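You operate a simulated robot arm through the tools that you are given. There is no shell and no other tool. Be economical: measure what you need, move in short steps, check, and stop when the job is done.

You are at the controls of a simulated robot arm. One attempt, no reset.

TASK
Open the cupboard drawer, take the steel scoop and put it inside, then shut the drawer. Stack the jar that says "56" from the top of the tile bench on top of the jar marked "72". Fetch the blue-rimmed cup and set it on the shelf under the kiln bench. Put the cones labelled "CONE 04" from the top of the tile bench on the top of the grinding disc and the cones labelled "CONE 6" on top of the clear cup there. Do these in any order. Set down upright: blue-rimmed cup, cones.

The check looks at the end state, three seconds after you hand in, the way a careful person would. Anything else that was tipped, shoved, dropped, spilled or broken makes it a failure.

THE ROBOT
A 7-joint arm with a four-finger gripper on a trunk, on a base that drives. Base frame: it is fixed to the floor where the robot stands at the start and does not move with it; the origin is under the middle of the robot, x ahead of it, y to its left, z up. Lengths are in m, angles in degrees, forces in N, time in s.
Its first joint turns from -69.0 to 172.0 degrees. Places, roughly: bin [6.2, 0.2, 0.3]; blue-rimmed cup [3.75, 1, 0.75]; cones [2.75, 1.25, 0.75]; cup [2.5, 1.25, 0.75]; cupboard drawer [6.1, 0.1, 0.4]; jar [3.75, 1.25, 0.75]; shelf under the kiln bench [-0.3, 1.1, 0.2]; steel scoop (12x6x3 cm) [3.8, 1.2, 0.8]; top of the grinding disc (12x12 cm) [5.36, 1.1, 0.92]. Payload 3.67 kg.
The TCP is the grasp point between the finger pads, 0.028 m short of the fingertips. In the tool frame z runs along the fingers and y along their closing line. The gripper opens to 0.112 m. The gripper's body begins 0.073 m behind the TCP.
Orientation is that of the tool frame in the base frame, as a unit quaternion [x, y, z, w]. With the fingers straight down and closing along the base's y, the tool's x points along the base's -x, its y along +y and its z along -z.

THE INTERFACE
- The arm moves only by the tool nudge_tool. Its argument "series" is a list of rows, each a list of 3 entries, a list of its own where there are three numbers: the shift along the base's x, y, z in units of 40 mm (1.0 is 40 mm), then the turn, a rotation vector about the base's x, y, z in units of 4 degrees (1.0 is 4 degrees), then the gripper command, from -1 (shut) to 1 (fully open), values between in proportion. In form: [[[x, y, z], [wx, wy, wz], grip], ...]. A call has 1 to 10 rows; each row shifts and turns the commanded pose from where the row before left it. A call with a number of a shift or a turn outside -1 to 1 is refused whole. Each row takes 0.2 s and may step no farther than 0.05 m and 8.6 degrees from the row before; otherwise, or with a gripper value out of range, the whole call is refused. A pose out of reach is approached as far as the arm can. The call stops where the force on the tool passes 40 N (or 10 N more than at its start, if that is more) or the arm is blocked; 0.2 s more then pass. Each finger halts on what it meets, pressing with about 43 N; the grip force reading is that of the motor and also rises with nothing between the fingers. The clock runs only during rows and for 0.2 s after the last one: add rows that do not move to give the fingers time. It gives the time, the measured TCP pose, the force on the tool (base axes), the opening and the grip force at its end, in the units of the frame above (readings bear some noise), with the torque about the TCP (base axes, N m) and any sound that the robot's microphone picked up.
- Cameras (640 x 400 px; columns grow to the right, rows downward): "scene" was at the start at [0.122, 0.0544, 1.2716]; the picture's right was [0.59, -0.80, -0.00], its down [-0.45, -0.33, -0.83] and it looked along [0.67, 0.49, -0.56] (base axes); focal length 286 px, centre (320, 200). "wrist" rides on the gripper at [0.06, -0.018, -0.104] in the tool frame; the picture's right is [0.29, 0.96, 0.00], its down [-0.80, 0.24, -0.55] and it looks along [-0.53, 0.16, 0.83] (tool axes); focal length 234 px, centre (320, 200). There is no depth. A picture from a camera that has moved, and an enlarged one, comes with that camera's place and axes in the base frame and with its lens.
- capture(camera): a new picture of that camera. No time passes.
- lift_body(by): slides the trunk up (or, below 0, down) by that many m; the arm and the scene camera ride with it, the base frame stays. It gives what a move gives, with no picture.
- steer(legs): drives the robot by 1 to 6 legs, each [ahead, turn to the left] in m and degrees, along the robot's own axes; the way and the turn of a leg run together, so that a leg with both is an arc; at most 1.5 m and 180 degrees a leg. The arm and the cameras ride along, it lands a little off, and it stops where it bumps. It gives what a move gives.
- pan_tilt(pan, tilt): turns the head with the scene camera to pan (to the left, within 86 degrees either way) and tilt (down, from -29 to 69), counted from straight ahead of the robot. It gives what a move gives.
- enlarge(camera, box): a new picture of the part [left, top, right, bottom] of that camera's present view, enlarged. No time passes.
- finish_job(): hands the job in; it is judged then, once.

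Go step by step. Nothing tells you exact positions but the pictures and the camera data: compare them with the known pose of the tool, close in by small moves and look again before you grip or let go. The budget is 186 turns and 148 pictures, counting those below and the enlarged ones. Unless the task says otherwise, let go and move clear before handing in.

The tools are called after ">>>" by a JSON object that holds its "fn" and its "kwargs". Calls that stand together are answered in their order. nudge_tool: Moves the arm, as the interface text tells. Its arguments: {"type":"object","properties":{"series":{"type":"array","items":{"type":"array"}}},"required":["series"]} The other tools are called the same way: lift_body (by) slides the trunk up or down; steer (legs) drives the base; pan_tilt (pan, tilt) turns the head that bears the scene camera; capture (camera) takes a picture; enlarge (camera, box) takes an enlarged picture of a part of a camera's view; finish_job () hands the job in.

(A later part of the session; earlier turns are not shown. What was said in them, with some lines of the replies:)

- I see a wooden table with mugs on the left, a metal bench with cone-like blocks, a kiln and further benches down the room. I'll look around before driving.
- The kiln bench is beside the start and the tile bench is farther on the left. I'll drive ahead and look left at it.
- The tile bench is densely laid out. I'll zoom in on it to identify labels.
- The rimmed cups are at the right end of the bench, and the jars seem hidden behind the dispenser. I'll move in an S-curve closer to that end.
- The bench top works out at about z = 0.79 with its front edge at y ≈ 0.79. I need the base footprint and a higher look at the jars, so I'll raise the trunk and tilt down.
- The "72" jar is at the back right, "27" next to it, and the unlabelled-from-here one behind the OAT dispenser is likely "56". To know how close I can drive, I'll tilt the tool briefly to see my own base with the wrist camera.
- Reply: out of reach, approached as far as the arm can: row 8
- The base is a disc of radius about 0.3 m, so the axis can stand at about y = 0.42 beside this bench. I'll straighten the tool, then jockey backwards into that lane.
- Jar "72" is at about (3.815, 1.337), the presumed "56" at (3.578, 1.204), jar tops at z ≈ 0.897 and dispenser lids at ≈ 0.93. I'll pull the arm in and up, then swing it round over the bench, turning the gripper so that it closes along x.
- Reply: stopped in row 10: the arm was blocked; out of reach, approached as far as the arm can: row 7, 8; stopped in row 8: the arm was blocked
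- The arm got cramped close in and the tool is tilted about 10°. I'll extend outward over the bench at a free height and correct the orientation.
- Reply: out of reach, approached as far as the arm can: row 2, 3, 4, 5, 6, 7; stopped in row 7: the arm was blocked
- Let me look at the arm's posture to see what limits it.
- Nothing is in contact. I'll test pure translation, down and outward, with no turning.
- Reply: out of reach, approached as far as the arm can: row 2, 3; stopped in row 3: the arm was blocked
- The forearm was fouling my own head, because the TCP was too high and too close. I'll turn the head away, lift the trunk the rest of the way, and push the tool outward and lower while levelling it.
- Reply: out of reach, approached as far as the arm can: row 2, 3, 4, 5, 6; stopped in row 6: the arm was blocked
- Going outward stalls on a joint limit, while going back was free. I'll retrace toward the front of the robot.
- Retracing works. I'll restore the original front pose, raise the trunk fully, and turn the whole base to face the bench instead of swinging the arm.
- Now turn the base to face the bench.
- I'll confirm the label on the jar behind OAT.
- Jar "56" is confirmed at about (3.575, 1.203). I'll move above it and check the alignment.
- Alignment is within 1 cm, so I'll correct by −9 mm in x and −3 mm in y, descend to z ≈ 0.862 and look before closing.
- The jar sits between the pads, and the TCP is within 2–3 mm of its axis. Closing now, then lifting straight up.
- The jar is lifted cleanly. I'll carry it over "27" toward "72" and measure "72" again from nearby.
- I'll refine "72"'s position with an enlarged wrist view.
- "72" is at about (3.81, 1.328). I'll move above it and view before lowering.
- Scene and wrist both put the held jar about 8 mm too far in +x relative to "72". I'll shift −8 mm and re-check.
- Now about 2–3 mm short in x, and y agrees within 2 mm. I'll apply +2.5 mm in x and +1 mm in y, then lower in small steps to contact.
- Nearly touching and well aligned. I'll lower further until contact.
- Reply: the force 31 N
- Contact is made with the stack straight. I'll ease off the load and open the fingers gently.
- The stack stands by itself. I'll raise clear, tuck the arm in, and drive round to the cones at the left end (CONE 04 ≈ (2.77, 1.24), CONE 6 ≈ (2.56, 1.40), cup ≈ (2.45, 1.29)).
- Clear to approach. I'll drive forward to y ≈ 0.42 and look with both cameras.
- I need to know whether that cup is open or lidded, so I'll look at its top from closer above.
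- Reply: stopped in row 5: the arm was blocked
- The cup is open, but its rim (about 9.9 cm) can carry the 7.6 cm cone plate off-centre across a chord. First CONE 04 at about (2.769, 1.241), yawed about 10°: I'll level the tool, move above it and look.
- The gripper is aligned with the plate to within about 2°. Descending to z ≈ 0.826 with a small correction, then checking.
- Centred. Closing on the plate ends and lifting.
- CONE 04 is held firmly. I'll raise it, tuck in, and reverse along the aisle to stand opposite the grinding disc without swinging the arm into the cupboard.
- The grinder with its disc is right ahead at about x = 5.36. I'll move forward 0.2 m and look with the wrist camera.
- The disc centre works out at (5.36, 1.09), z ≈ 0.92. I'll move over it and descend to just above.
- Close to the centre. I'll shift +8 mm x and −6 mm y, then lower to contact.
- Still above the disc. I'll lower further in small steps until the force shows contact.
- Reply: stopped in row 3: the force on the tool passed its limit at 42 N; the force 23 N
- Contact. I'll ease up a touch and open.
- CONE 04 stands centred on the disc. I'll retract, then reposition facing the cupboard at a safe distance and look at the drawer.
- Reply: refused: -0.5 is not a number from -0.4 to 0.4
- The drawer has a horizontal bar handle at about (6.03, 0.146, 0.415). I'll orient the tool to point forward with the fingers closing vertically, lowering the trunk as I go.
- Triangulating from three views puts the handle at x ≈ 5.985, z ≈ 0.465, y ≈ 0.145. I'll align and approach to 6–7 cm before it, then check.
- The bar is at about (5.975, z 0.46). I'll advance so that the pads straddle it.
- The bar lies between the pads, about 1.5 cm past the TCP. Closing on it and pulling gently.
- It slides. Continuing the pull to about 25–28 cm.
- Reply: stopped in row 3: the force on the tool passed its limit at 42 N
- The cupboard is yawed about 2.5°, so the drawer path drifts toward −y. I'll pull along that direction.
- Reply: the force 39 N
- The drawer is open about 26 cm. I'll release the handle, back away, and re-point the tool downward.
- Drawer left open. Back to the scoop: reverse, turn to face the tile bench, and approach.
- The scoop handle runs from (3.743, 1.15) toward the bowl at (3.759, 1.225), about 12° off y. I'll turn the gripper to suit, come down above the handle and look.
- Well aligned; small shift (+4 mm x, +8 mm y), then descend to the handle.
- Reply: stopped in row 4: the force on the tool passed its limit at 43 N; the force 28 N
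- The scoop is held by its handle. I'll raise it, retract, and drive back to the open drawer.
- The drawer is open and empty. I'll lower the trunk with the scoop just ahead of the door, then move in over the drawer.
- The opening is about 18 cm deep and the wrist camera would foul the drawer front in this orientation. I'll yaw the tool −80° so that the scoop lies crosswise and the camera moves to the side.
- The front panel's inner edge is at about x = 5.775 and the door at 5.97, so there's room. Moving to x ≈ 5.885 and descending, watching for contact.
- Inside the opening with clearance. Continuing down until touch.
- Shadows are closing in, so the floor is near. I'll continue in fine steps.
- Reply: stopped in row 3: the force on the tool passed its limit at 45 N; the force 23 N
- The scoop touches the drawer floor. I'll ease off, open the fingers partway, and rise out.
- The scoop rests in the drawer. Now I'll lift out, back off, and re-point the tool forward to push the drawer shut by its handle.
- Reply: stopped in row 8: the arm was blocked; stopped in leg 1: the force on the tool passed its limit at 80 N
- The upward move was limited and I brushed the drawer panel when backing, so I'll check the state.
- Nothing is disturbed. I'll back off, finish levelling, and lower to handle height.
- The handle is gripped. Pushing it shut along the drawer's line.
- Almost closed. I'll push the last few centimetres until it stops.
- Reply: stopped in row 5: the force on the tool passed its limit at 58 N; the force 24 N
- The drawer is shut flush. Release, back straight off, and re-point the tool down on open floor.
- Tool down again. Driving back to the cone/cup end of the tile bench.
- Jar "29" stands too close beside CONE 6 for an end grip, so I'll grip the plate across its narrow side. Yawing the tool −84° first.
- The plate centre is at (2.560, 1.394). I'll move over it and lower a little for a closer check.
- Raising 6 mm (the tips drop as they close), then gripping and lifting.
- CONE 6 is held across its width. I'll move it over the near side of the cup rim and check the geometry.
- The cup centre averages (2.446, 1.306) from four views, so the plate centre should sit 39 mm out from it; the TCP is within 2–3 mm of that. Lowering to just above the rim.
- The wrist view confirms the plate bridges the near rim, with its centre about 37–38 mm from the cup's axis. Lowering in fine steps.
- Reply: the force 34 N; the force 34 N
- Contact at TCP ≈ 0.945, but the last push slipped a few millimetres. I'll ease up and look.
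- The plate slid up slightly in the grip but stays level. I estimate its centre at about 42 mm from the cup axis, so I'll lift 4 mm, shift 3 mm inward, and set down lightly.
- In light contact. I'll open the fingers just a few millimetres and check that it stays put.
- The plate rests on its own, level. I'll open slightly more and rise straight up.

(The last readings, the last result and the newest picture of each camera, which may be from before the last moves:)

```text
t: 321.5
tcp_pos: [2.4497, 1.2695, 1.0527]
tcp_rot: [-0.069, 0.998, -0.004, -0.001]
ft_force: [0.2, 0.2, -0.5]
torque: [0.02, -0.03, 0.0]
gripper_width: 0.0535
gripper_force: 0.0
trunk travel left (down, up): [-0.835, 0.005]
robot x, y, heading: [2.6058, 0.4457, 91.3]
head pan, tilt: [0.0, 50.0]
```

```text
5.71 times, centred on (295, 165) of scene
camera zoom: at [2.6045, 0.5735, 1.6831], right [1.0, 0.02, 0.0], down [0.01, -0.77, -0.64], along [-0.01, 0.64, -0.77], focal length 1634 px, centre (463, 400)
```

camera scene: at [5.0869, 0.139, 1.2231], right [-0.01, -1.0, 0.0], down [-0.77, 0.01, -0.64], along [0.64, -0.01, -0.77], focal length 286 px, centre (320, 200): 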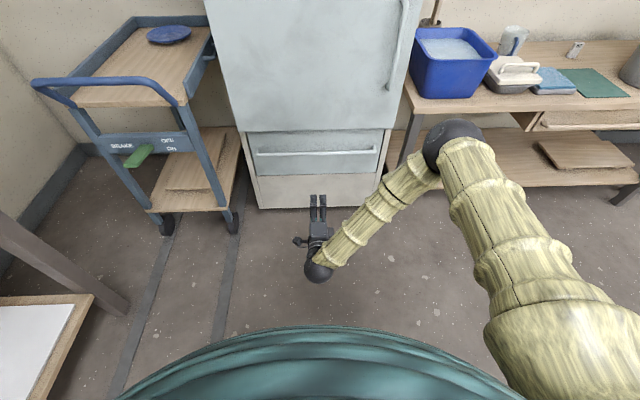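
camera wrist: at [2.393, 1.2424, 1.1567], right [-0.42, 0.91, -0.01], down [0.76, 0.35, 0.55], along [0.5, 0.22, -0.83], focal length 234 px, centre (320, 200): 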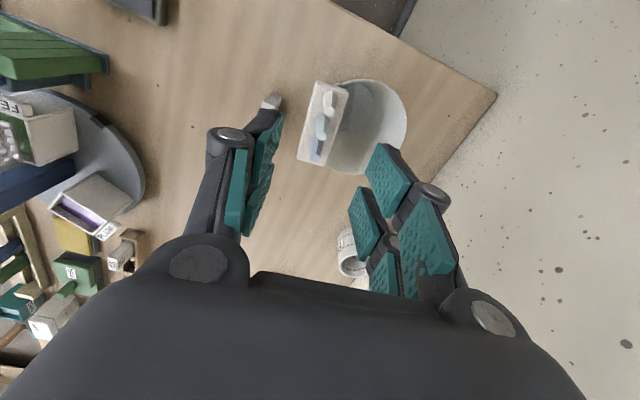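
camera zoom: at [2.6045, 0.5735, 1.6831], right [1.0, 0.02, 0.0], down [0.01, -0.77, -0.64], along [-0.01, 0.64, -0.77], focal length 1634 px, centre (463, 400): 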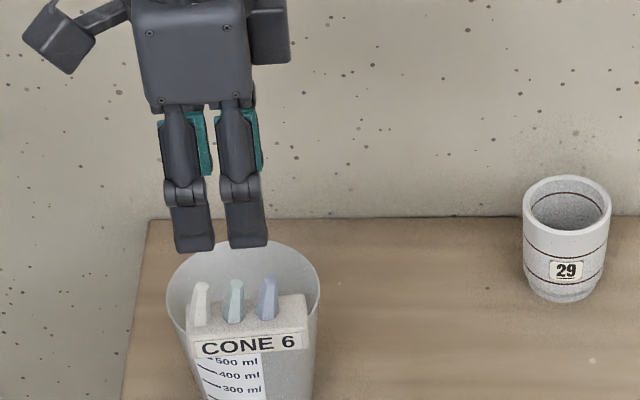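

CONE 6 stands upright on the cup. Last job is the blue-rimmed cup: I'll retract, turn the tool back, and drive to that end of the bench.

>>> {"fn": "nudge_tool", "kwargs": {"series": [[[0.4, 0, 0.5], [0, 0, 0], 0], [[0.8, -0.5, 0.3], [0, 0, 0], 0.5], [[0.9, -0.6, 0], [0, 0, 0], 1], [[0.9, -0.6, 0], [0, 0, 0], 1], [[0.8, -0.5, 0], [0, 0, 1], 1], [[0, 0, 0], [0, 0, 1], 1], [[0, 0, 0], [0, 0, 1], 1], [[0, 0, 0], [0, 0, 1], 1], [[0, 0, 0], [0, 0, 1], 1]]}}

>>> {"fn": "nudge_tool", "kwargs": {"series": [[[0, 0, 0], [0, 0, 1], 1], [[0, 0, 0], [0, 0, 1], 1], [[0, 0, 0], [0, 0, 1], 1], [[0, 0, 0], [0, 0, 1], 1], [[0, 0, 0], [0, 0, 1], 1], [[0, 0, 0], [0, 0, 1], 1], [[0, 0, 0], [0, 0, 1], 1], [[0, 0, 0], [0, 0, 1], 1]]}}

>>> {"fn": "nudge_tool", "kwargs": {"series": [[[0, 0, 0], [0, 0, 1], 1], [[0, 0, 0], [0, 0, 1], 1], [[0, 0, 0], [0, 0, 1], 1], [[0, 0, 0], [0, 0, 1], 1], [[0, 0, 0], [0, 0, 1], 1], [[0, 0, 0], [0, 0, 1], 1], [[0, 0, 0], [0, 0, 1], 1], [[0, 0, 0], [0, 0, 0.6], 1]]}}

>>> {"fn": "steer", "kwargs": {"legs": [[-0.3, 0], [0, -91.2], [1.12, 0], [0, 90]]}}

```text
t: 323.5
tcp_pos: [2.601, 1.1794, 1.0851]
tcp_rot: [-0.242, 0.97, -0.003, 0.0]
ft_force: [0.4, 0.4, -0.3]
torque: [0.02, 0.06, 0.01]
gripper_width: 0.112
gripper_force: 0.1
trunk travel left (down, up): [-0.835, 0.005]
robot x, y, heading: [2.6055, 0.447, 91.1]
head pan, tilt: [0.0, 50.0]
```

```text
t: 325.3
tcp_pos: [2.6013, 1.181, 1.0832]
tcp_rot: [-0.5, 0.866, -0.003, 0.0]
ft_force: [-0.2, 0.3, 0.0]
torque: [-0.02, -0.02, -0.01]
gripper_width: 0.112
gripper_force: 0.0
trunk travel left (down, up): [-0.835, 0.005]
robot x, y, heading: [2.6077, 0.4441, 90.8]
head pan, tilt: [0.0, 50.0]
```

```text
t: 327.1
tcp_pos: [2.602, 1.1819, 1.0847]
tcp_rot: [0.71, -0.704, 0.003, -0.003]
ft_force: [0.1, -0.2, 0.5]
torque: [0.01, 0.04, -0.05]
gripper_width: 0.1121
gripper_force: 0.0
trunk travel left (down, up): [-0.835, 0.005]
robot x, y, heading: [2.6066, 0.4465, 91.0]
head pan, tilt: [0.0, 50.0]
```

```text
t: 342.1
tcp_pos: [3.7283, 0.8685, 1.0834]
tcp_rot: [-0.702, 0.712, -0.004, 0.002]
ft_force: [-1.1, -0.7, -0.4]
torque: [0.01, 0.0, 0.04]
gripper_width: 0.112
gripper_force: 0.0
trunk travel left (down, up): [-0.835, 0.005]
robot x, y, heading: [3.7145, 0.1297, 89.8]
head pan, tilt: [0.0, 50.0]
```

Pitching the tool 25° forward, which I'll need for setting down under the bench, and moving to a pre-grasp above the blue cup.

>>> {"fn": "nudge_tool", "kwargs": {"series": [[[0.28, 0, 0], [0.893, 0, 0], 1], [[0.28, 0, 0], [0.893, 0, 0], 1], [[0.28, 0, -0.3], [0.893, 0, 0], 1], [[0.28, 0, -0.4], [0.893, 0, 0], 1], [[0.28, 0, -0.5], [0.893, 0, 0], 1], [[0.28, 0.1, -0.5], [0.893, 0, 0], 1], [[0.28, 0.2, -0.5], [0.893, 0, 0], 1], [[0, 0, -0.5], [0, 0, 0], 1], [[0, 0, 0], [0, 0, 0], 1]]}}

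>>> {"fn": "capture", "kwargs": {"camera": "wrist"}}

>>> {"fn": "capture", "kwargs": {"camera": "scene"}}

```text
t: 344.1
tcp_pos: [3.8065, 0.8793, 0.9757]
tcp_rot: [-0.685, 0.696, 0.151, 0.153]
ft_force: [0.3, 0.0, 0.6]
torque: [0.0, 0.02, 0.03]
gripper_width: 0.1119
gripper_force: 0.1
trunk travel left (down, up): [-0.835, 0.005]
robot x, y, heading: [3.7142, 0.1315, 90.0]
head pan, tilt: [0.0, 50.0]
```

```text
29 pictures are left
camera wrist: at [3.8221, 0.7806, 1.0441], right [-0.96, -0.25, -0.12], down [-0.23, 0.49, 0.84], along [-0.15, 0.83, -0.53], focal length 234 px, centre (320, 200)
```

wrist: 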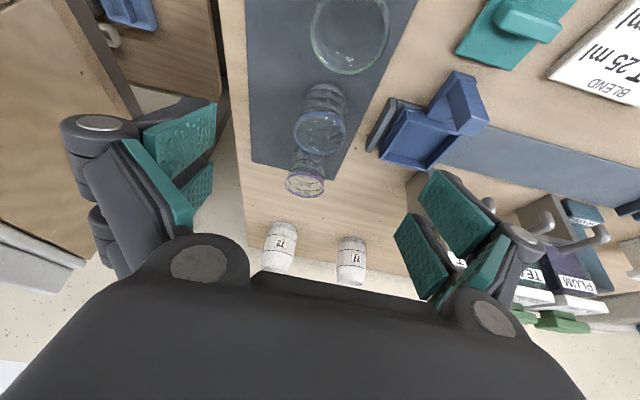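

```text
28 pictures are left
camera scene: at [3.7175, 0.2613, 1.6832], right [1.0, 0.0, 0.0], down [0.0, -0.77, -0.64], along [0.0, 0.64, -0.77], focal length 286 px, centre (320, 200)
```

scene: 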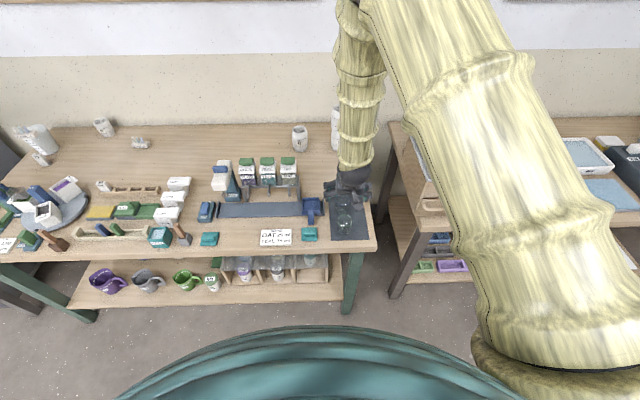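

The blue cup's axis is at (3.805, 0.936). The tool axis already points at it; moving in most of the way and checking.

>>> {"fn": "nudge_tool", "kwargs": {"series": [[[-0.05, 0.28, -0.64], [0, 0, 0], 1], [[0, 0.28, -0.64], [0, 0, 0], 1], [[0, 0.28, -0.64], [0, 0, 0], 1], [[0, 0.28, -0.64], [0, 0, 0], 1], [[0, 0, 0], [0, 0, 0], 1]]}}

>>> {"fn": "capture", "kwargs": {"camera": "wrist"}}

```text
t: 345.4
tcp_pos: [3.8033, 0.9225, 0.8754]
tcp_rot: [-0.685, 0.696, 0.151, 0.154]
ft_force: [-0.7, -0.4, 0.0]
torque: [0.03, -0.02, -0.02]
gripper_width: 0.1122
gripper_force: 0.1
trunk travel left (down, up): [-0.835, 0.005]
robot x, y, heading: [3.715, 0.133, 89.9]
head pan, tilt: [0.0, 50.0]
```

```text
27 pictures are left
camera wrist: at [3.8194, 0.8247, 0.9437], right [-0.96, -0.25, -0.12], down [-0.23, 0.49, 0.84], along [-0.15, 0.83, -0.53], focal length 234 px, centre (320, 200)
```

wrist: 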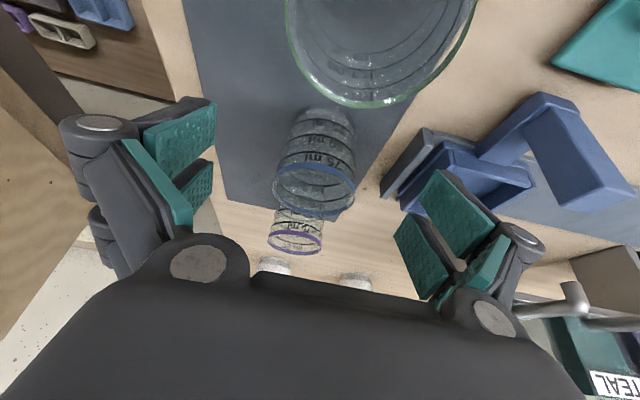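

Aligned. Final approach and a gentle, staged close.

>>> {"fn": "nudge_tool", "kwargs": {"series": [[[0, 0.17, -0.4], [0, 0, 0], 1], [[0, 0.17, -0.35], [0, 0, 0], 1], [[0, 0, 0], [0, 0, 0], 0.5], [[0, 0, 0], [0, 0, 0], 0.2], [[0, 0, 0], [0, 0, 0], 0], [[0, 0, 0], [0, 0, 0], -0.2], [[0, 0, 0], [0, 0, 0], -0.2]]}}

>>> {"fn": "capture", "kwargs": {"camera": "wrist"}}

```text
t: 346.9
tcp_pos: [3.8043, 0.9384, 0.8445]
tcp_rot: [-0.684, 0.696, 0.151, 0.155]
ft_force: [0.1, -0.1, 0.2]
torque: [0.03, -0.02, -0.01]
gripper_width: 0.0491
gripper_force: 42.8
trunk travel left (down, up): [-0.835, 0.005]
robot x, y, heading: [3.7129, 0.1348, 89.9]
head pan, tilt: [0.0, 50.0]
```

```text
26 pictures are left
camera wrist: at [3.8205, 0.839, 0.9136], right [-0.96, -0.25, -0.12], down [-0.23, 0.49, 0.84], along [-0.15, 0.83, -0.53], focal length 234 px, centre (320, 200)
```

wrist: 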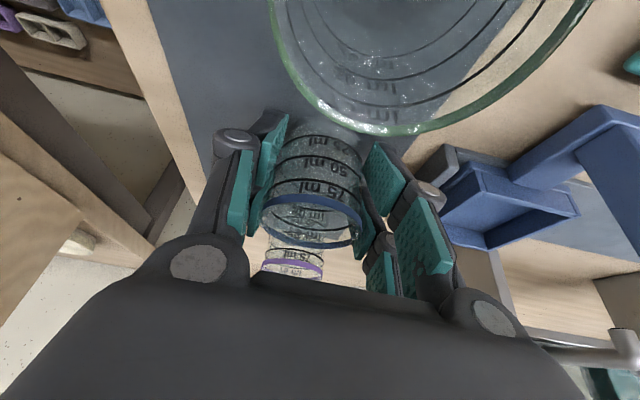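

The blue-rimmed cup is gripped. Lifting straight up.

>>> {"fn": "nudge_tool", "kwargs": {"series": [[[0, 0, 0.4], [0, 0, 0], -1], [[0, 0, 0.8], [0, 0, 0], -1], [[0, 0, 0.9], [0, 0, 0], -1], [[0, 0, 0.9], [0, 0, 0], -1], [[0, 0, 0.9], [0, 0, 0], -1], [[0, 0, 0.9], [0, 0, 0], -1], [[0, 0, 0], [0, 0, 0], -1]]}}

>>> {"fn": "capture", "kwargs": {"camera": "wrist"}}

```text
t: 348.6
tcp_pos: [3.8024, 0.939, 1.0351]
tcp_rot: [-0.685, 0.696, 0.151, 0.153]
ft_force: [-0.3, 0.9, 0.0]
torque: [0.03, -0.05, 0.05]
gripper_width: 0.049
gripper_force: 43.1
trunk travel left (down, up): [-0.835, 0.005]
robot x, y, heading: [3.7184, 0.1314, 89.9]
head pan, tilt: [0.0, 50.0]
```

```text
25 pictures are left
camera wrist: at [3.8194, 0.8402, 1.1047], right [-0.96, -0.25, -0.12], down [-0.23, 0.5, 0.84], along [-0.15, 0.83, -0.53], focal length 234 px, centre (320, 200)
```

wrist: 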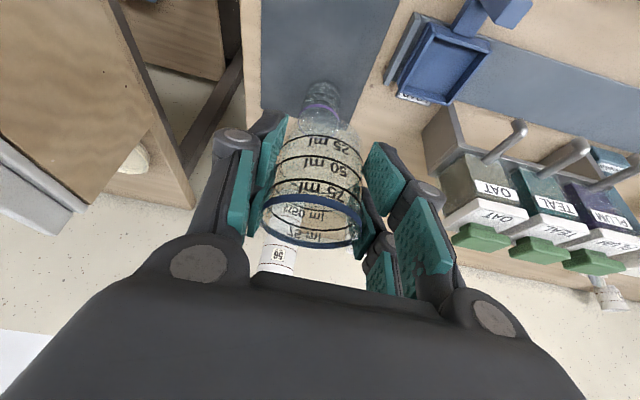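

The cup is secure. I'll tuck the arm and drive back to the kiln bench.

>>> {"fn": "nudge_tool", "kwargs": {"series": [[[-0.5, -0.8, 0.3], [0, 0, 0], -1], [[-0.5, -0.8, 0.3], [0, 0, 0], -1], [[-0.5, -0.8, 0.3], [0, 0, 0], -1], [[-0.5, -0.8, 0.3], [0, 0, 0], -1]]}}

>>> {"fn": "steer", "kwargs": {"legs": [[-0.12, 0], [0, 90], [1.25, 0], [1.25, 0], [1.1, 0]]}}

```text
t: 349.8
tcp_pos: [3.7414, 0.7779, 1.0157]
tcp_rot: [-0.671, 0.726, 0.118, 0.095]
ft_force: [1.0, 0.1, -0.7]
torque: [0.0, 0.04, 0.03]
gripper_width: 0.0492
gripper_force: 43.1
trunk travel left (down, up): [-0.835, 0.005]
robot x, y, heading: [3.7143, 0.1335, 89.9]
head pan, tilt: [0.0, 50.0]
stopped in row 4: the arm was blocked; the commanded pose is now the measured one
```

```text
t: 371.9
tcp_pos: [-0.5414, 0.2785, 1.0172]
tcp_rot: [0.986, -0.071, -0.152, 0.012]
ft_force: [0.1, -0.7, -0.3]
torque: [0.04, -0.02, -0.02]
gripper_width: 0.0491
gripper_force: 43.0
trunk travel left (down, up): [-0.835, 0.005]
robot x, y, heading: [0.1037, 0.2136, 176.0]
head pan, tilt: [0.0, 50.0]
```

I drifted to y = 0.21, so I'll turn to face the kiln bench, back off a bit, and look at the shelf.

>>> {"fn": "steer", "kwargs": {"legs": [[0, -86], [-0.17, 0]]}}

>>> {"fn": "lift_body", "kwargs": {"by": -0.4}}

>>> {"fn": "pan_tilt", "kwargs": {"pan": 0, "tilt": 40}}

>>> {"fn": "capture", "kwargs": {"camera": "scene"}}

```text
t: 377.1
tcp_pos: [0.1235, 0.6838, 1.0172]
tcp_rot: [-0.67, 0.727, 0.118, 0.096]
ft_force: [-0.5, 0.0, -0.7]
torque: [0.02, -0.02, 0.0]
gripper_width: 0.049
gripper_force: 43.1
trunk travel left (down, up): [-0.835, 0.005]
robot x, y, heading: [0.1003, 0.0402, 89.8]
head pan, tilt: [0.0, 50.0]
```

```text
t: 380.9
tcp_pos: [0.1229, 0.6838, 0.6183]
tcp_rot: [-0.669, 0.727, 0.118, 0.095]
ft_force: [0.0, -0.8, -1.5]
torque: [0.01, -0.02, 0.03]
gripper_width: 0.0491
gripper_force: 42.8
trunk travel left (down, up): [-0.435, 0.405]
robot x, y, heading: [0.0989, 0.0428, 89.7]
head pan, tilt: [0.0, 50.0]
```

```text
t: 381.6
tcp_pos: [0.1241, 0.684, 0.6176]
tcp_rot: [-0.669, 0.728, 0.118, 0.096]
ft_force: [0.2, -0.4, -0.6]
torque: [-0.03, -0.01, 0.0]
gripper_width: 0.049
gripper_force: 42.6
trunk travel left (down, up): [-0.435, 0.405]
robot x, y, heading: [0.0996, 0.0416, 90.0]
head pan, tilt: [0.0, 40.0]
```

```text
24 pictures are left
camera scene: at [0.0997, 0.1771, 1.2972], right [1.0, 0.0, 0.0], down [0.0, -0.64, -0.77], along [0.0, 0.77, -0.64], focal length 286 px, centre (320, 200)
```

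scene: 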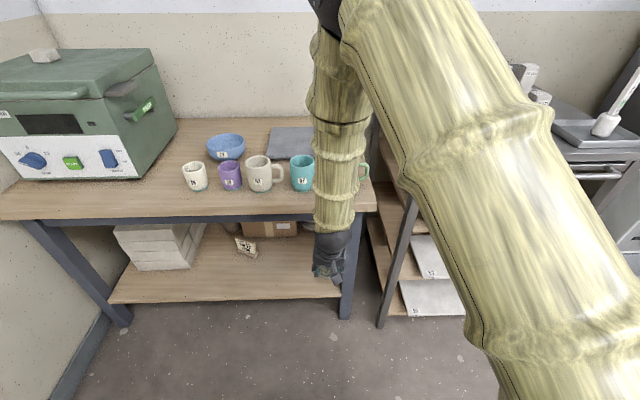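

The tool was nudged off its grasp tilt by about 8°, so the cup leans. I'll restore the exact grasp orientation, shift left to x ≈ −0.03, and lower to shelf height in front of the bench.

>>> {"fn": "nudge_tool", "kwargs": {"series": [[[-0.6, 0, -0.5], [0.46, -0.18, 0.21], -1], [[-0.6, 0, -0.5], [0.46, -0.18, 0.21], -1], [[-0.6, 0, -0.3], [0.46, -0.17, 0.21], -1], [[-0.6, 0, 0], [0.47, -0.17, 0.22], -1], [[-0.7, 0, 0], [0, 0, 0], -1], [[-0.7, 0, 0], [0, 0, 0], -1], [[0, 0, 0], [0, 0, 0], -1]]}}

>>> {"fn": "lift_body", "kwargs": {"by": -0.24}}

>>> {"fn": "capture", "kwargs": {"camera": "wrist"}}

>>> {"fn": "capture", "kwargs": {"camera": "scene"}}

```text
t: 383.2
tcp_pos: [-0.0267, 0.6837, 0.5637]
tcp_rot: [-0.685, 0.698, 0.149, 0.149]
ft_force: [0.5, -0.2, -0.4]
torque: [0.0, -0.02, -0.01]
gripper_width: 0.0492
gripper_force: 42.3
trunk travel left (down, up): [-0.435, 0.405]
robot x, y, heading: [0.1003, 0.0397, 89.7]
head pan, tilt: [0.0, 40.0]
```

```text
t: 385.7
tcp_pos: [-0.0262, 0.6855, 0.3274]
tcp_rot: [-0.683, 0.698, 0.151, 0.151]
ft_force: [-0.4, 0.3, 0.0]
torque: [0.02, 0.02, 0.01]
gripper_width: 0.049
gripper_force: 43.2
trunk travel left (down, up): [-0.195, 0.645]
robot x, y, heading: [0.0969, 0.0404, 89.7]
head pan, tilt: [0.0, 40.0]
```

```text
23 pictures are left
camera wrist: at [-0.0101, 0.5866, 0.396], right [-0.96, -0.24, -0.12], down [-0.23, 0.5, 0.84], along [-0.15, 0.83, -0.53], focal length 234 px, centre (320, 200)
```

wrist: 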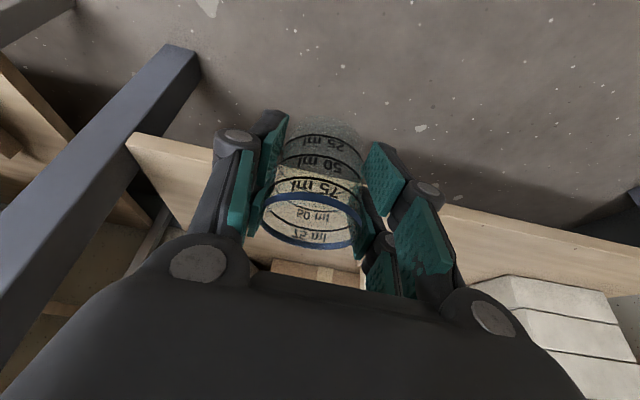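

```text
22 pictures are left
camera scene: at [0.0996, 0.177, 1.0574], right [1.0, 0.0, 0.0], down [0.0, -0.64, -0.77], along [0.0, 0.77, -0.64], focal length 286 px, centre (320, 200)
```

scene: 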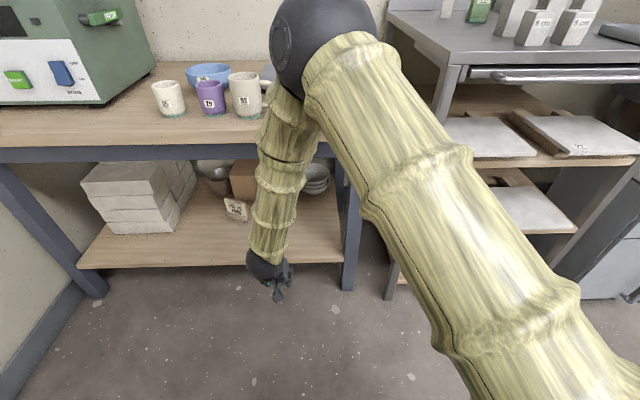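

The forearm needs to clear the bench edge. I'll drop the trunk further while keeping the tool height, so the forearm leans back more, and aim for y ≈ 0.92 near the shelf front.

>>> {"fn": "nudge_tool", "kwargs": {"series": [[[0, 0, 0.9], [0, 0, 0], -1], [[0, 0, 0.9], [0, 0, 0], -1], [[0, 0, 0.9], [0, 0, 0], -1], [[0, 0, 0.9], [0, 0, 0], -1], [[0, 0, 0.9], [0, 0, 0], -1], [[0, 0, 0], [0, 0, 0], -1]]}}

>>> {"fn": "lift_body", "kwargs": {"by": -0.19}}

>>> {"fn": "pan_tilt", "kwargs": {"pan": 0, "tilt": 25}}

>>> {"fn": "capture", "kwargs": {"camera": "scene"}}

```text
t: 386.5
tcp_pos: [-0.0181, 0.6308, 0.3351]
tcp_rot: [-0.687, 0.715, 0.092, 0.09]
ft_force: [0.3, 0.5, 1.4]
torque: [0.03, 0.03, 0.01]
gripper_width: 0.0489
gripper_force: 43.0
trunk travel left (down, up): [-0.195, 0.645]
robot x, y, heading: [0.0953, 0.0404, 89.8]
head pan, tilt: [0.0, 40.0]
stopped in row 4: the arm was blocked; the commanded pose is now the measured one
```

```text
t: 388.6
tcp_pos: [-0.0193, 0.6292, 0.1447]
tcp_rot: [-0.688, 0.714, 0.092, 0.091]
ft_force: [-0.3, -0.3, -1.0]
torque: [0.02, 0.01, 0.04]
gripper_width: 0.0487
gripper_force: 43.4
trunk travel left (down, up): [-0.005, 0.835]
robot x, y, heading: [0.0963, 0.039, 89.9]
head pan, tilt: [0.0, 40.0]
```

```text
t: 389.4
tcp_pos: [-0.0184, 0.6292, 0.1473]
tcp_rot: [-0.688, 0.715, 0.093, 0.09]
ft_force: [-1.0, -0.6, 0.0]
torque: [-0.01, 0.0, -0.01]
gripper_width: 0.0488
gripper_force: 43.2
trunk travel left (down, up): [-0.005, 0.835]
robot x, y, heading: [0.1005, 0.0403, 89.6]
head pan, tilt: [0.0, 25.0]
```

```text
21 pictures are left
camera scene: at [0.0996, 0.1842, 0.8905], right [1.0, 0.0, 0.0], down [0.0, -0.42, -0.91], along [0.0, 0.91, -0.42], focal length 286 px, centre (320, 200)
```

scene: 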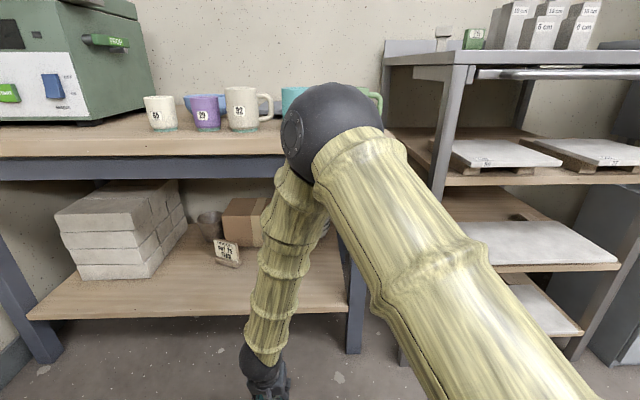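

The elbow is at its flexion limit when this close, so I need more distance. I'll back the base off 8 cm, then extend outward and up while restoring the tilt.

>>> {"fn": "steer", "kwargs": {"legs": [[-0.1, 0]]}}

>>> {"fn": "nudge_tool", "kwargs": {"series": [[[0, 0.9, 0], [0, 0, 0], -1], [[0, 0.9, 0.2], [0.42, -0.03, 0.05], -1], [[0, 0.9, 0.5], [0.42, -0.03, 0.05], -1], [[0, 0.8, 0.7], [0.42, -0.03, 0.05], -1], [[0, 0.8, 0.9], [0.42, -0.03, 0.05], -1], [[0, 0.8, 0.9], [0.42, -0.03, 0.05], -1], [[0, 0, 0.9], [0.4, -0.04, 0.05], -1], [[0, 0, 0.4], [0, 0, 0], -1], [[0, 0, 0], [0, 0, 0], -1]]}}

>>> {"fn": "capture", "kwargs": {"camera": "scene"}}

```text
t: 390.5
tcp_pos: [-0.019, 0.5301, 0.1462]
tcp_rot: [-0.688, 0.714, 0.093, 0.09]
ft_force: [0.5, -0.7, -0.6]
torque: [0.02, 0.0, -0.01]
gripper_width: 0.0488
gripper_force: 42.8
trunk travel left (down, up): [-0.005, 0.835]
robot x, y, heading: [0.0974, -0.0612, 89.9]
head pan, tilt: [0.0, 25.0]
```

```text
t: 392.5
tcp_pos: [-0.0187, 0.734, 0.3266]
tcp_rot: [-0.685, 0.696, 0.152, 0.154]
ft_force: [-0.3, 0.7, -0.9]
torque: [-0.02, -0.02, 0.03]
gripper_width: 0.0485
gripper_force: 42.9
trunk travel left (down, up): [-0.005, 0.835]
robot x, y, heading: [0.0969, -0.0594, 89.7]
head pan, tilt: [0.0, 25.0]
```

```text
20 pictures are left
camera scene: at [0.0994, 0.084, 0.8906], right [1.0, 0.0, 0.0], down [0.0, -0.42, -0.91], along [0.0, 0.91, -0.42], focal length 286 px, centre (320, 200)
```

scene: 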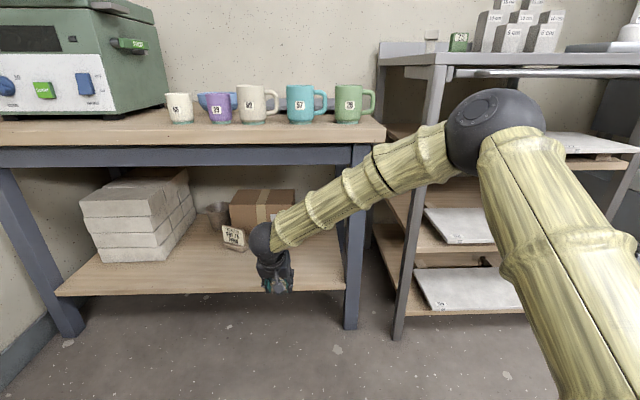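

Good posture: the elbow is out to the side and the forearm low. Advancing the cup over the shelf front to y ≈ 0.92.

>>> {"fn": "nudge_tool", "kwargs": {"series": [[[0, 0.9, -0.2], [0, 0, 0], -1], [[0, 0.9, -0.2], [0, 0, 0], -1], [[0, 0.9, -0.1], [0, 0, 0], -1], [[0, 0.9, 0], [0, 0, 0], -1], [[0, 0.9, 0], [0, 0, 0], -1], [[0, 0.2, 0], [0, 0, 0], -1], [[0, 0, 0], [0, 0, 0], -1]]}}

>>> {"fn": "capture", "kwargs": {"camera": "wrist"}}

>>> {"fn": "enlarge", "kwargs": {"camera": "scene", "box": [200, 120, 380, 310]}}

```text
t: 394.1
tcp_pos: [-0.0185, 0.9212, 0.3044]
tcp_rot: [-0.684, 0.697, 0.151, 0.154]
ft_force: [-0.3, 0.5, 0.1]
torque: [0.01, -0.05, -0.01]
gripper_width: 0.0484
gripper_force: 42.9
trunk travel left (down, up): [-0.005, 0.835]
robot x, y, heading: [0.0994, -0.0587, 89.8]
head pan, tilt: [0.0, 25.0]
```

```text
19 pictures are left
camera wrist: at [-0.0031, 0.8221, 0.3742], right [-0.96, -0.25, -0.12], down [-0.23, 0.49, 0.84], along [-0.15, 0.83, -0.53], focal length 234 px, centre (320, 200)
```

wrist: 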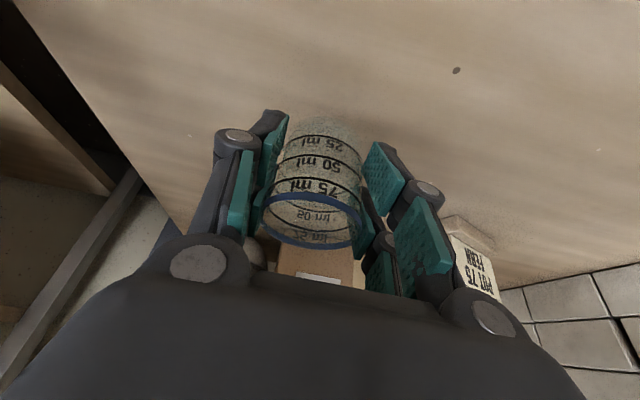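

```text
2.11 times, centred on (290, 215) of scene
camera zoom: at [0.0994, 0.0841, 0.8906], right [1.0, 0.0, 0.0], down [0.0, -0.42, -0.91], along [0.0, 0.91, -0.42], focal length 602 px, centre (383, 168)
```

zoom: 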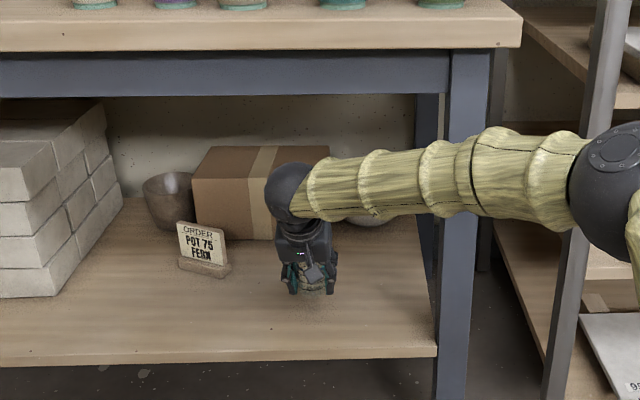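

Over the shelf with clearance all round. Lowering gently to contact.

>>> {"fn": "nudge_tool", "kwargs": {"series": [[[0, 0, -0.3], [0, 0, 0], -1], [[0, 0, -0.3], [0, 0, 0], -1], [[0, 0, -0.2], [0, 0, 0], -1], [[0, 0, 0], [0, 0, 0], -1]]}}

>>> {"fn": "nudge_tool", "kwargs": {"series": [[[0, 0, -0.1], [0, 0, 0], -1], [[0, 0, -0.1], [0, 0, 0], -1], [[0, 0, 0], [0, 0, 0], -1]]}}

>>> {"fn": "enlarge", "kwargs": {"camera": "wrist", "box": [230, 80, 410, 260]}}

```text
t: 395.1
tcp_pos: [-0.0179, 0.9203, 0.2737]
tcp_rot: [-0.685, 0.696, 0.151, 0.154]
ft_force: [-0.5, 0.0, 0.7]
torque: [0.0, -0.02, 0.01]
gripper_width: 0.0486
gripper_force: 43.0
trunk travel left (down, up): [-0.005, 0.835]
robot x, y, heading: [0.0984, -0.0584, 89.8]
head pan, tilt: [0.0, 25.0]
```

```text
t: 395.9
tcp_pos: [-0.0192, 0.9219, 0.2667]
tcp_rot: [-0.685, 0.696, 0.151, 0.154]
ft_force: [-0.2, -0.2, 0.0]
torque: [0.02, -0.01, 0.0]
gripper_width: 0.0484
gripper_force: 43.3
trunk travel left (down, up): [-0.005, 0.835]
robot x, y, heading: [0.0945, -0.0607, 90.0]
head pan, tilt: [0.0, 25.0]
```

```text
2.22 times, centred on (320, 170) of wrist
camera zoom: at [-0.0034, 0.822, 0.3356], right [-0.96, -0.25, -0.12], down [-0.23, 0.49, 0.84], along [-0.15, 0.83, -0.53], focal length 520 px, centre (320, 267)
```

zoom: 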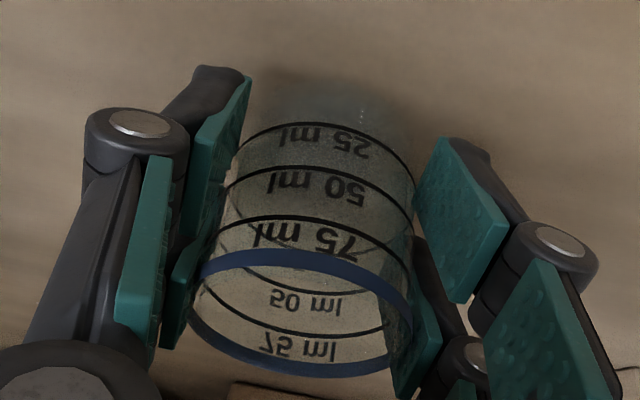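

>>> {"fn": "nudge_tool", "kwargs": {"series": [[[0, 0, -0.08], [0, 0, 0], -1], [[0, 0, -0.08], [0, 0, 0], -1], [[0, 0, 0], [0, 0, 0], -1]]}}

>>> {"fn": "nudge_tool", "kwargs": {"series": [[[0, 0, -0.06], [0, 0, 0], -1], [[0, 0, -0.06], [0, 0, 0], -1], [[0, 0, 0], [0, 0, 0], -1]]}}

```text
t: 396.7
tcp_pos: [-0.0195, 0.922, 0.2629]
tcp_rot: [-0.685, 0.695, 0.153, 0.155]
ft_force: [0.6, -1.8, 15.5]
torque: [-0.22, -0.22, -0.02]
gripper_width: 0.048
gripper_force: 42.9
trunk travel left (down, up): [-0.005, 0.835]
robot x, y, heading: [0.0982, -0.0605, 89.8]
head pan, tilt: [0.0, 25.0]
```

```text
t: 397.5
tcp_pos: [-0.0207, 0.9218, 0.259]
tcp_rot: [-0.685, 0.695, 0.154, 0.156]
ft_force: [-5.7, 4.0, 35.9]
torque: [0.26, -0.11, -0.08]
gripper_width: 0.0483
gripper_force: 43.2
trunk travel left (down, up): [-0.005, 0.835]
robot x, y, heading: [0.0985, -0.0592, 89.6]
head pan, tilt: [0.0, 25.0]
```

Contact reached. I'll ease off to a light load and check that the cup is upright before releasing.

>>> {"fn": "nudge_tool", "kwargs": {"series": [[[0, 0, 0.08], [0, 0, 0], -1], [[0, 0, 0], [0, 0, 0], -1]]}}

>>> {"fn": "enlarge", "kwargs": {"camera": "wrist", "box": [230, 80, 410, 260]}}

```text
t: 398.1
tcp_pos: [-0.0192, 0.9203, 0.259]
tcp_rot: [-0.685, 0.696, 0.152, 0.154]
ft_force: [-5.5, 3.5, 25.3]
torque: [0.18, -0.09, 0.03]
gripper_width: 0.0481
gripper_force: 43.5
trunk travel left (down, up): [-0.005, 0.835]
robot x, y, heading: [0.1004, -0.0599, 89.6]
head pan, tilt: [0.0, 25.0]
```

```text
2.22 times, centred on (320, 170) of wrist
camera zoom: at [-0.0036, 0.8212, 0.328], right [-0.96, -0.25, -0.12], down [-0.23, 0.49, 0.84], along [-0.15, 0.84, -0.53], focal length 520 px, centre (320, 267)
```

zoom: 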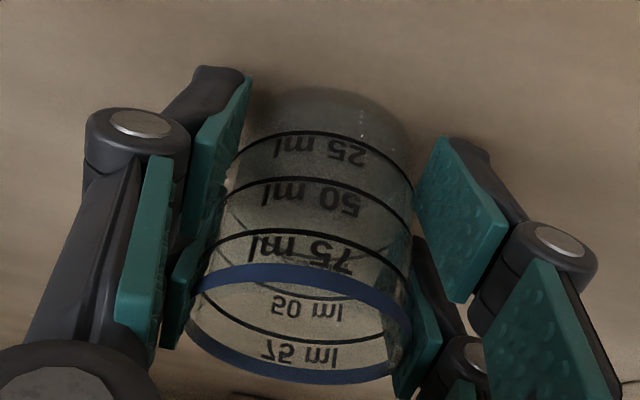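

>>> {"fn": "nudge_tool", "kwargs": {"series": [[[0, 0, 0.07], [0, 0, 0], -1], [[0, 0, 0.05], [0, 0, 0], -1], [[0, 0, 0], [0, 0, 0], -1]]}}

```text
t: 398.9
tcp_pos: [-0.0174, 0.9203, 0.2604]
tcp_rot: [-0.685, 0.696, 0.15, 0.154]
ft_force: [-0.2, 0.9, -0.1]
torque: [-0.01, -0.01, -0.02]
gripper_width: 0.0482
gripper_force: 43.4
trunk travel left (down, up): [-0.005, 0.835]
robot x, y, heading: [0.1001, -0.0628, 90.0]
head pan, tilt: [0.0, 25.0]
```

>>> {"fn": "nudge_tool", "kwargs": {"series": [[[0, 0, -0.03], [0, 0, 0], -1], [[0, 0, 0], [0, 0, 0], -0.1], [[0, 0, 0], [0, 0, 0], 0.05], [[0, 0, 0], [0, 0, 0], 0.2], [[0, 0, 0], [0, 0, 0], 0.5], [[0, 0, 0], [0, 0, 0], 0.5]]}}

>>> {"fn": "capture", "kwargs": {"camera": "wrist"}}

```text
t: 400.3
tcp_pos: [-0.0194, 0.921, 0.2611]
tcp_rot: [-0.685, 0.696, 0.151, 0.154]
ft_force: [0.3, -0.4, -0.5]
torque: [-0.04, 0.02, 0.01]
gripper_width: 0.0842
gripper_force: 0.0
trunk travel left (down, up): [-0.005, 0.835]
robot x, y, heading: [0.1011, -0.0605, 89.6]
head pan, tilt: [0.0, 25.0]
```

```text
15 pictures are left
camera wrist: at [-0.0033, 0.8219, 0.3305], right [-0.96, -0.25, -0.12], down [-0.23, 0.49, 0.84], along [-0.15, 0.83, -0.53], focal length 234 px, centre (320, 200)
```

wrist: 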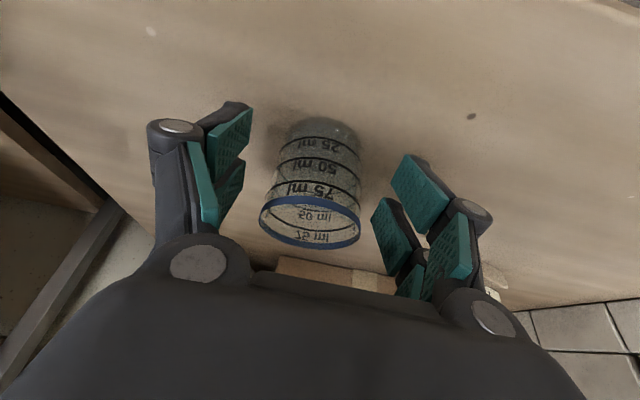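

The cup stands by itself. I'll back the fingers straight out toward −y, clear of the bench.

>>> {"fn": "nudge_tool", "kwargs": {"series": [[[0, -0.4, 0.1], [0, 0, 0], 0.7], [[0, -0.7, 0.2], [0, 0, 0], 0.7], [[0, -0.9, 0.2], [0, 0, 0], 0.7], [[0, -0.9, 0.2], [0, 0, 0], 0.7], [[0, -0.9, 0], [0, 0, 0], 0.7], [[0, -0.9, 0], [0, 0, 0], 0.7]]}}

>>> {"fn": "steer", "kwargs": {"legs": [[-0.25, 0]]}}

>>> {"fn": "capture", "kwargs": {"camera": "scene"}}

>>> {"fn": "capture", "kwargs": {"camera": "wrist"}}

```text
t: 401.7
tcp_pos: [-0.0194, 0.7343, 0.2883]
tcp_rot: [-0.685, 0.695, 0.152, 0.154]
ft_force: [0.7, 0.6, -0.4]
torque: [-0.01, 0.02, 0.03]
gripper_width: 0.0952
gripper_force: 0.1
trunk travel left (down, up): [-0.005, 0.835]
robot x, y, heading: [0.0993, -0.06, 89.8]
head pan, tilt: [0.0, 25.0]
```

```text
t: 403.5
tcp_pos: [-0.0205, 0.4875, 0.2889]
tcp_rot: [-0.685, 0.696, 0.151, 0.153]
ft_force: [-0.5, -0.3, 0.9]
torque: [0.0, 0.01, 0.03]
gripper_width: 0.0953
gripper_force: 0.1
trunk travel left (down, up): [-0.005, 0.835]
robot x, y, heading: [0.0974, -0.3068, 89.8]
head pan, tilt: [0.0, 25.0]
```

```text
14 pictures are left
camera scene: at [0.0987, -0.1639, 0.8906], right [1.0, 0.0, 0.0], down [0.0, -0.42, -0.91], along [0.0, 0.91, -0.42], focal length 286 px, centre (320, 200)
```

scene: 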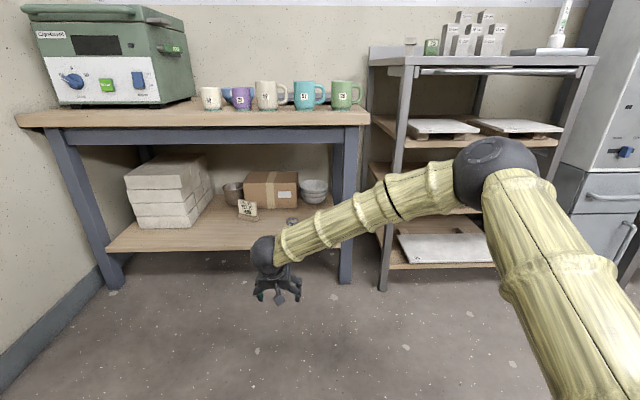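

```text
13 pictures are left
camera wrist: at [-0.0034, 0.3875, 0.3581], right [-0.96, -0.24, -0.12], down [-0.23, 0.49, 0.84], along [-0.15, 0.83, -0.53], focal length 234 px, centre (320, 200)
```

wrist: 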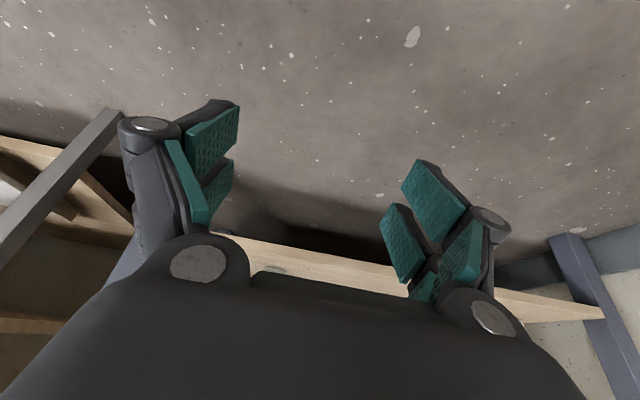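

>>> {"fn": "enlarge", "kwargs": {"camera": "scene", "box": [220, 160, 360, 270]}}

```text
3.64 times, centred on (290, 215) of scene
camera zoom: at [0.0987, -0.1639, 0.8906], right [1.0, 0.0, 0.0], down [0.0, -0.42, -0.91], along [0.0, 0.91, -0.42], focal length 1040 px, centre (429, 146)
```

zoom: 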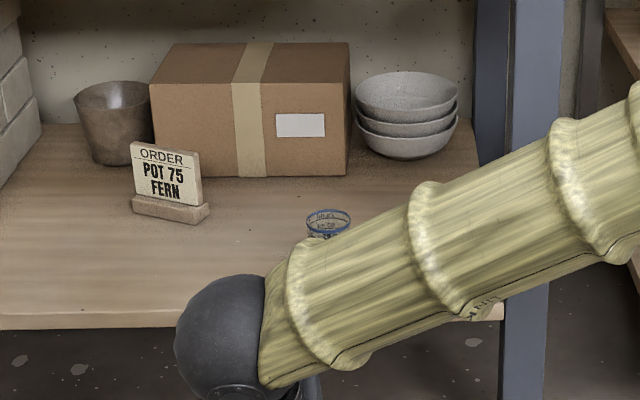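

The blue-rimmed cup stands upright on the shelf, the gripper is clear, and every other item was last seen where I placed it. I'm handing in now.

>>> {"fn": "finish_job", "kwargs": {}}

```text
The job is handed in.
```

I finished all the tasks and handed the job in. I don't have the result of the check.

- **Scoop:** it is in the cupboard drawer, and the drawer is shut.
- **Jars:** "56" stands on "72".
- **Blue-rimmed cup:** it stands upright on the shelf under the kiln bench.
- **CONE 04:** it stands upright, centred on the grinding disc.
- **CONE 6:** it stands upright on the clear cup. That cup is open and wider than the cones' base, so the base sits off-centre across the rim.

I took "the clear cup there" to be the measuring cup on the tile bench. I also brushed the open drawer's front once while backing off. Nothing looked moved afterwards.
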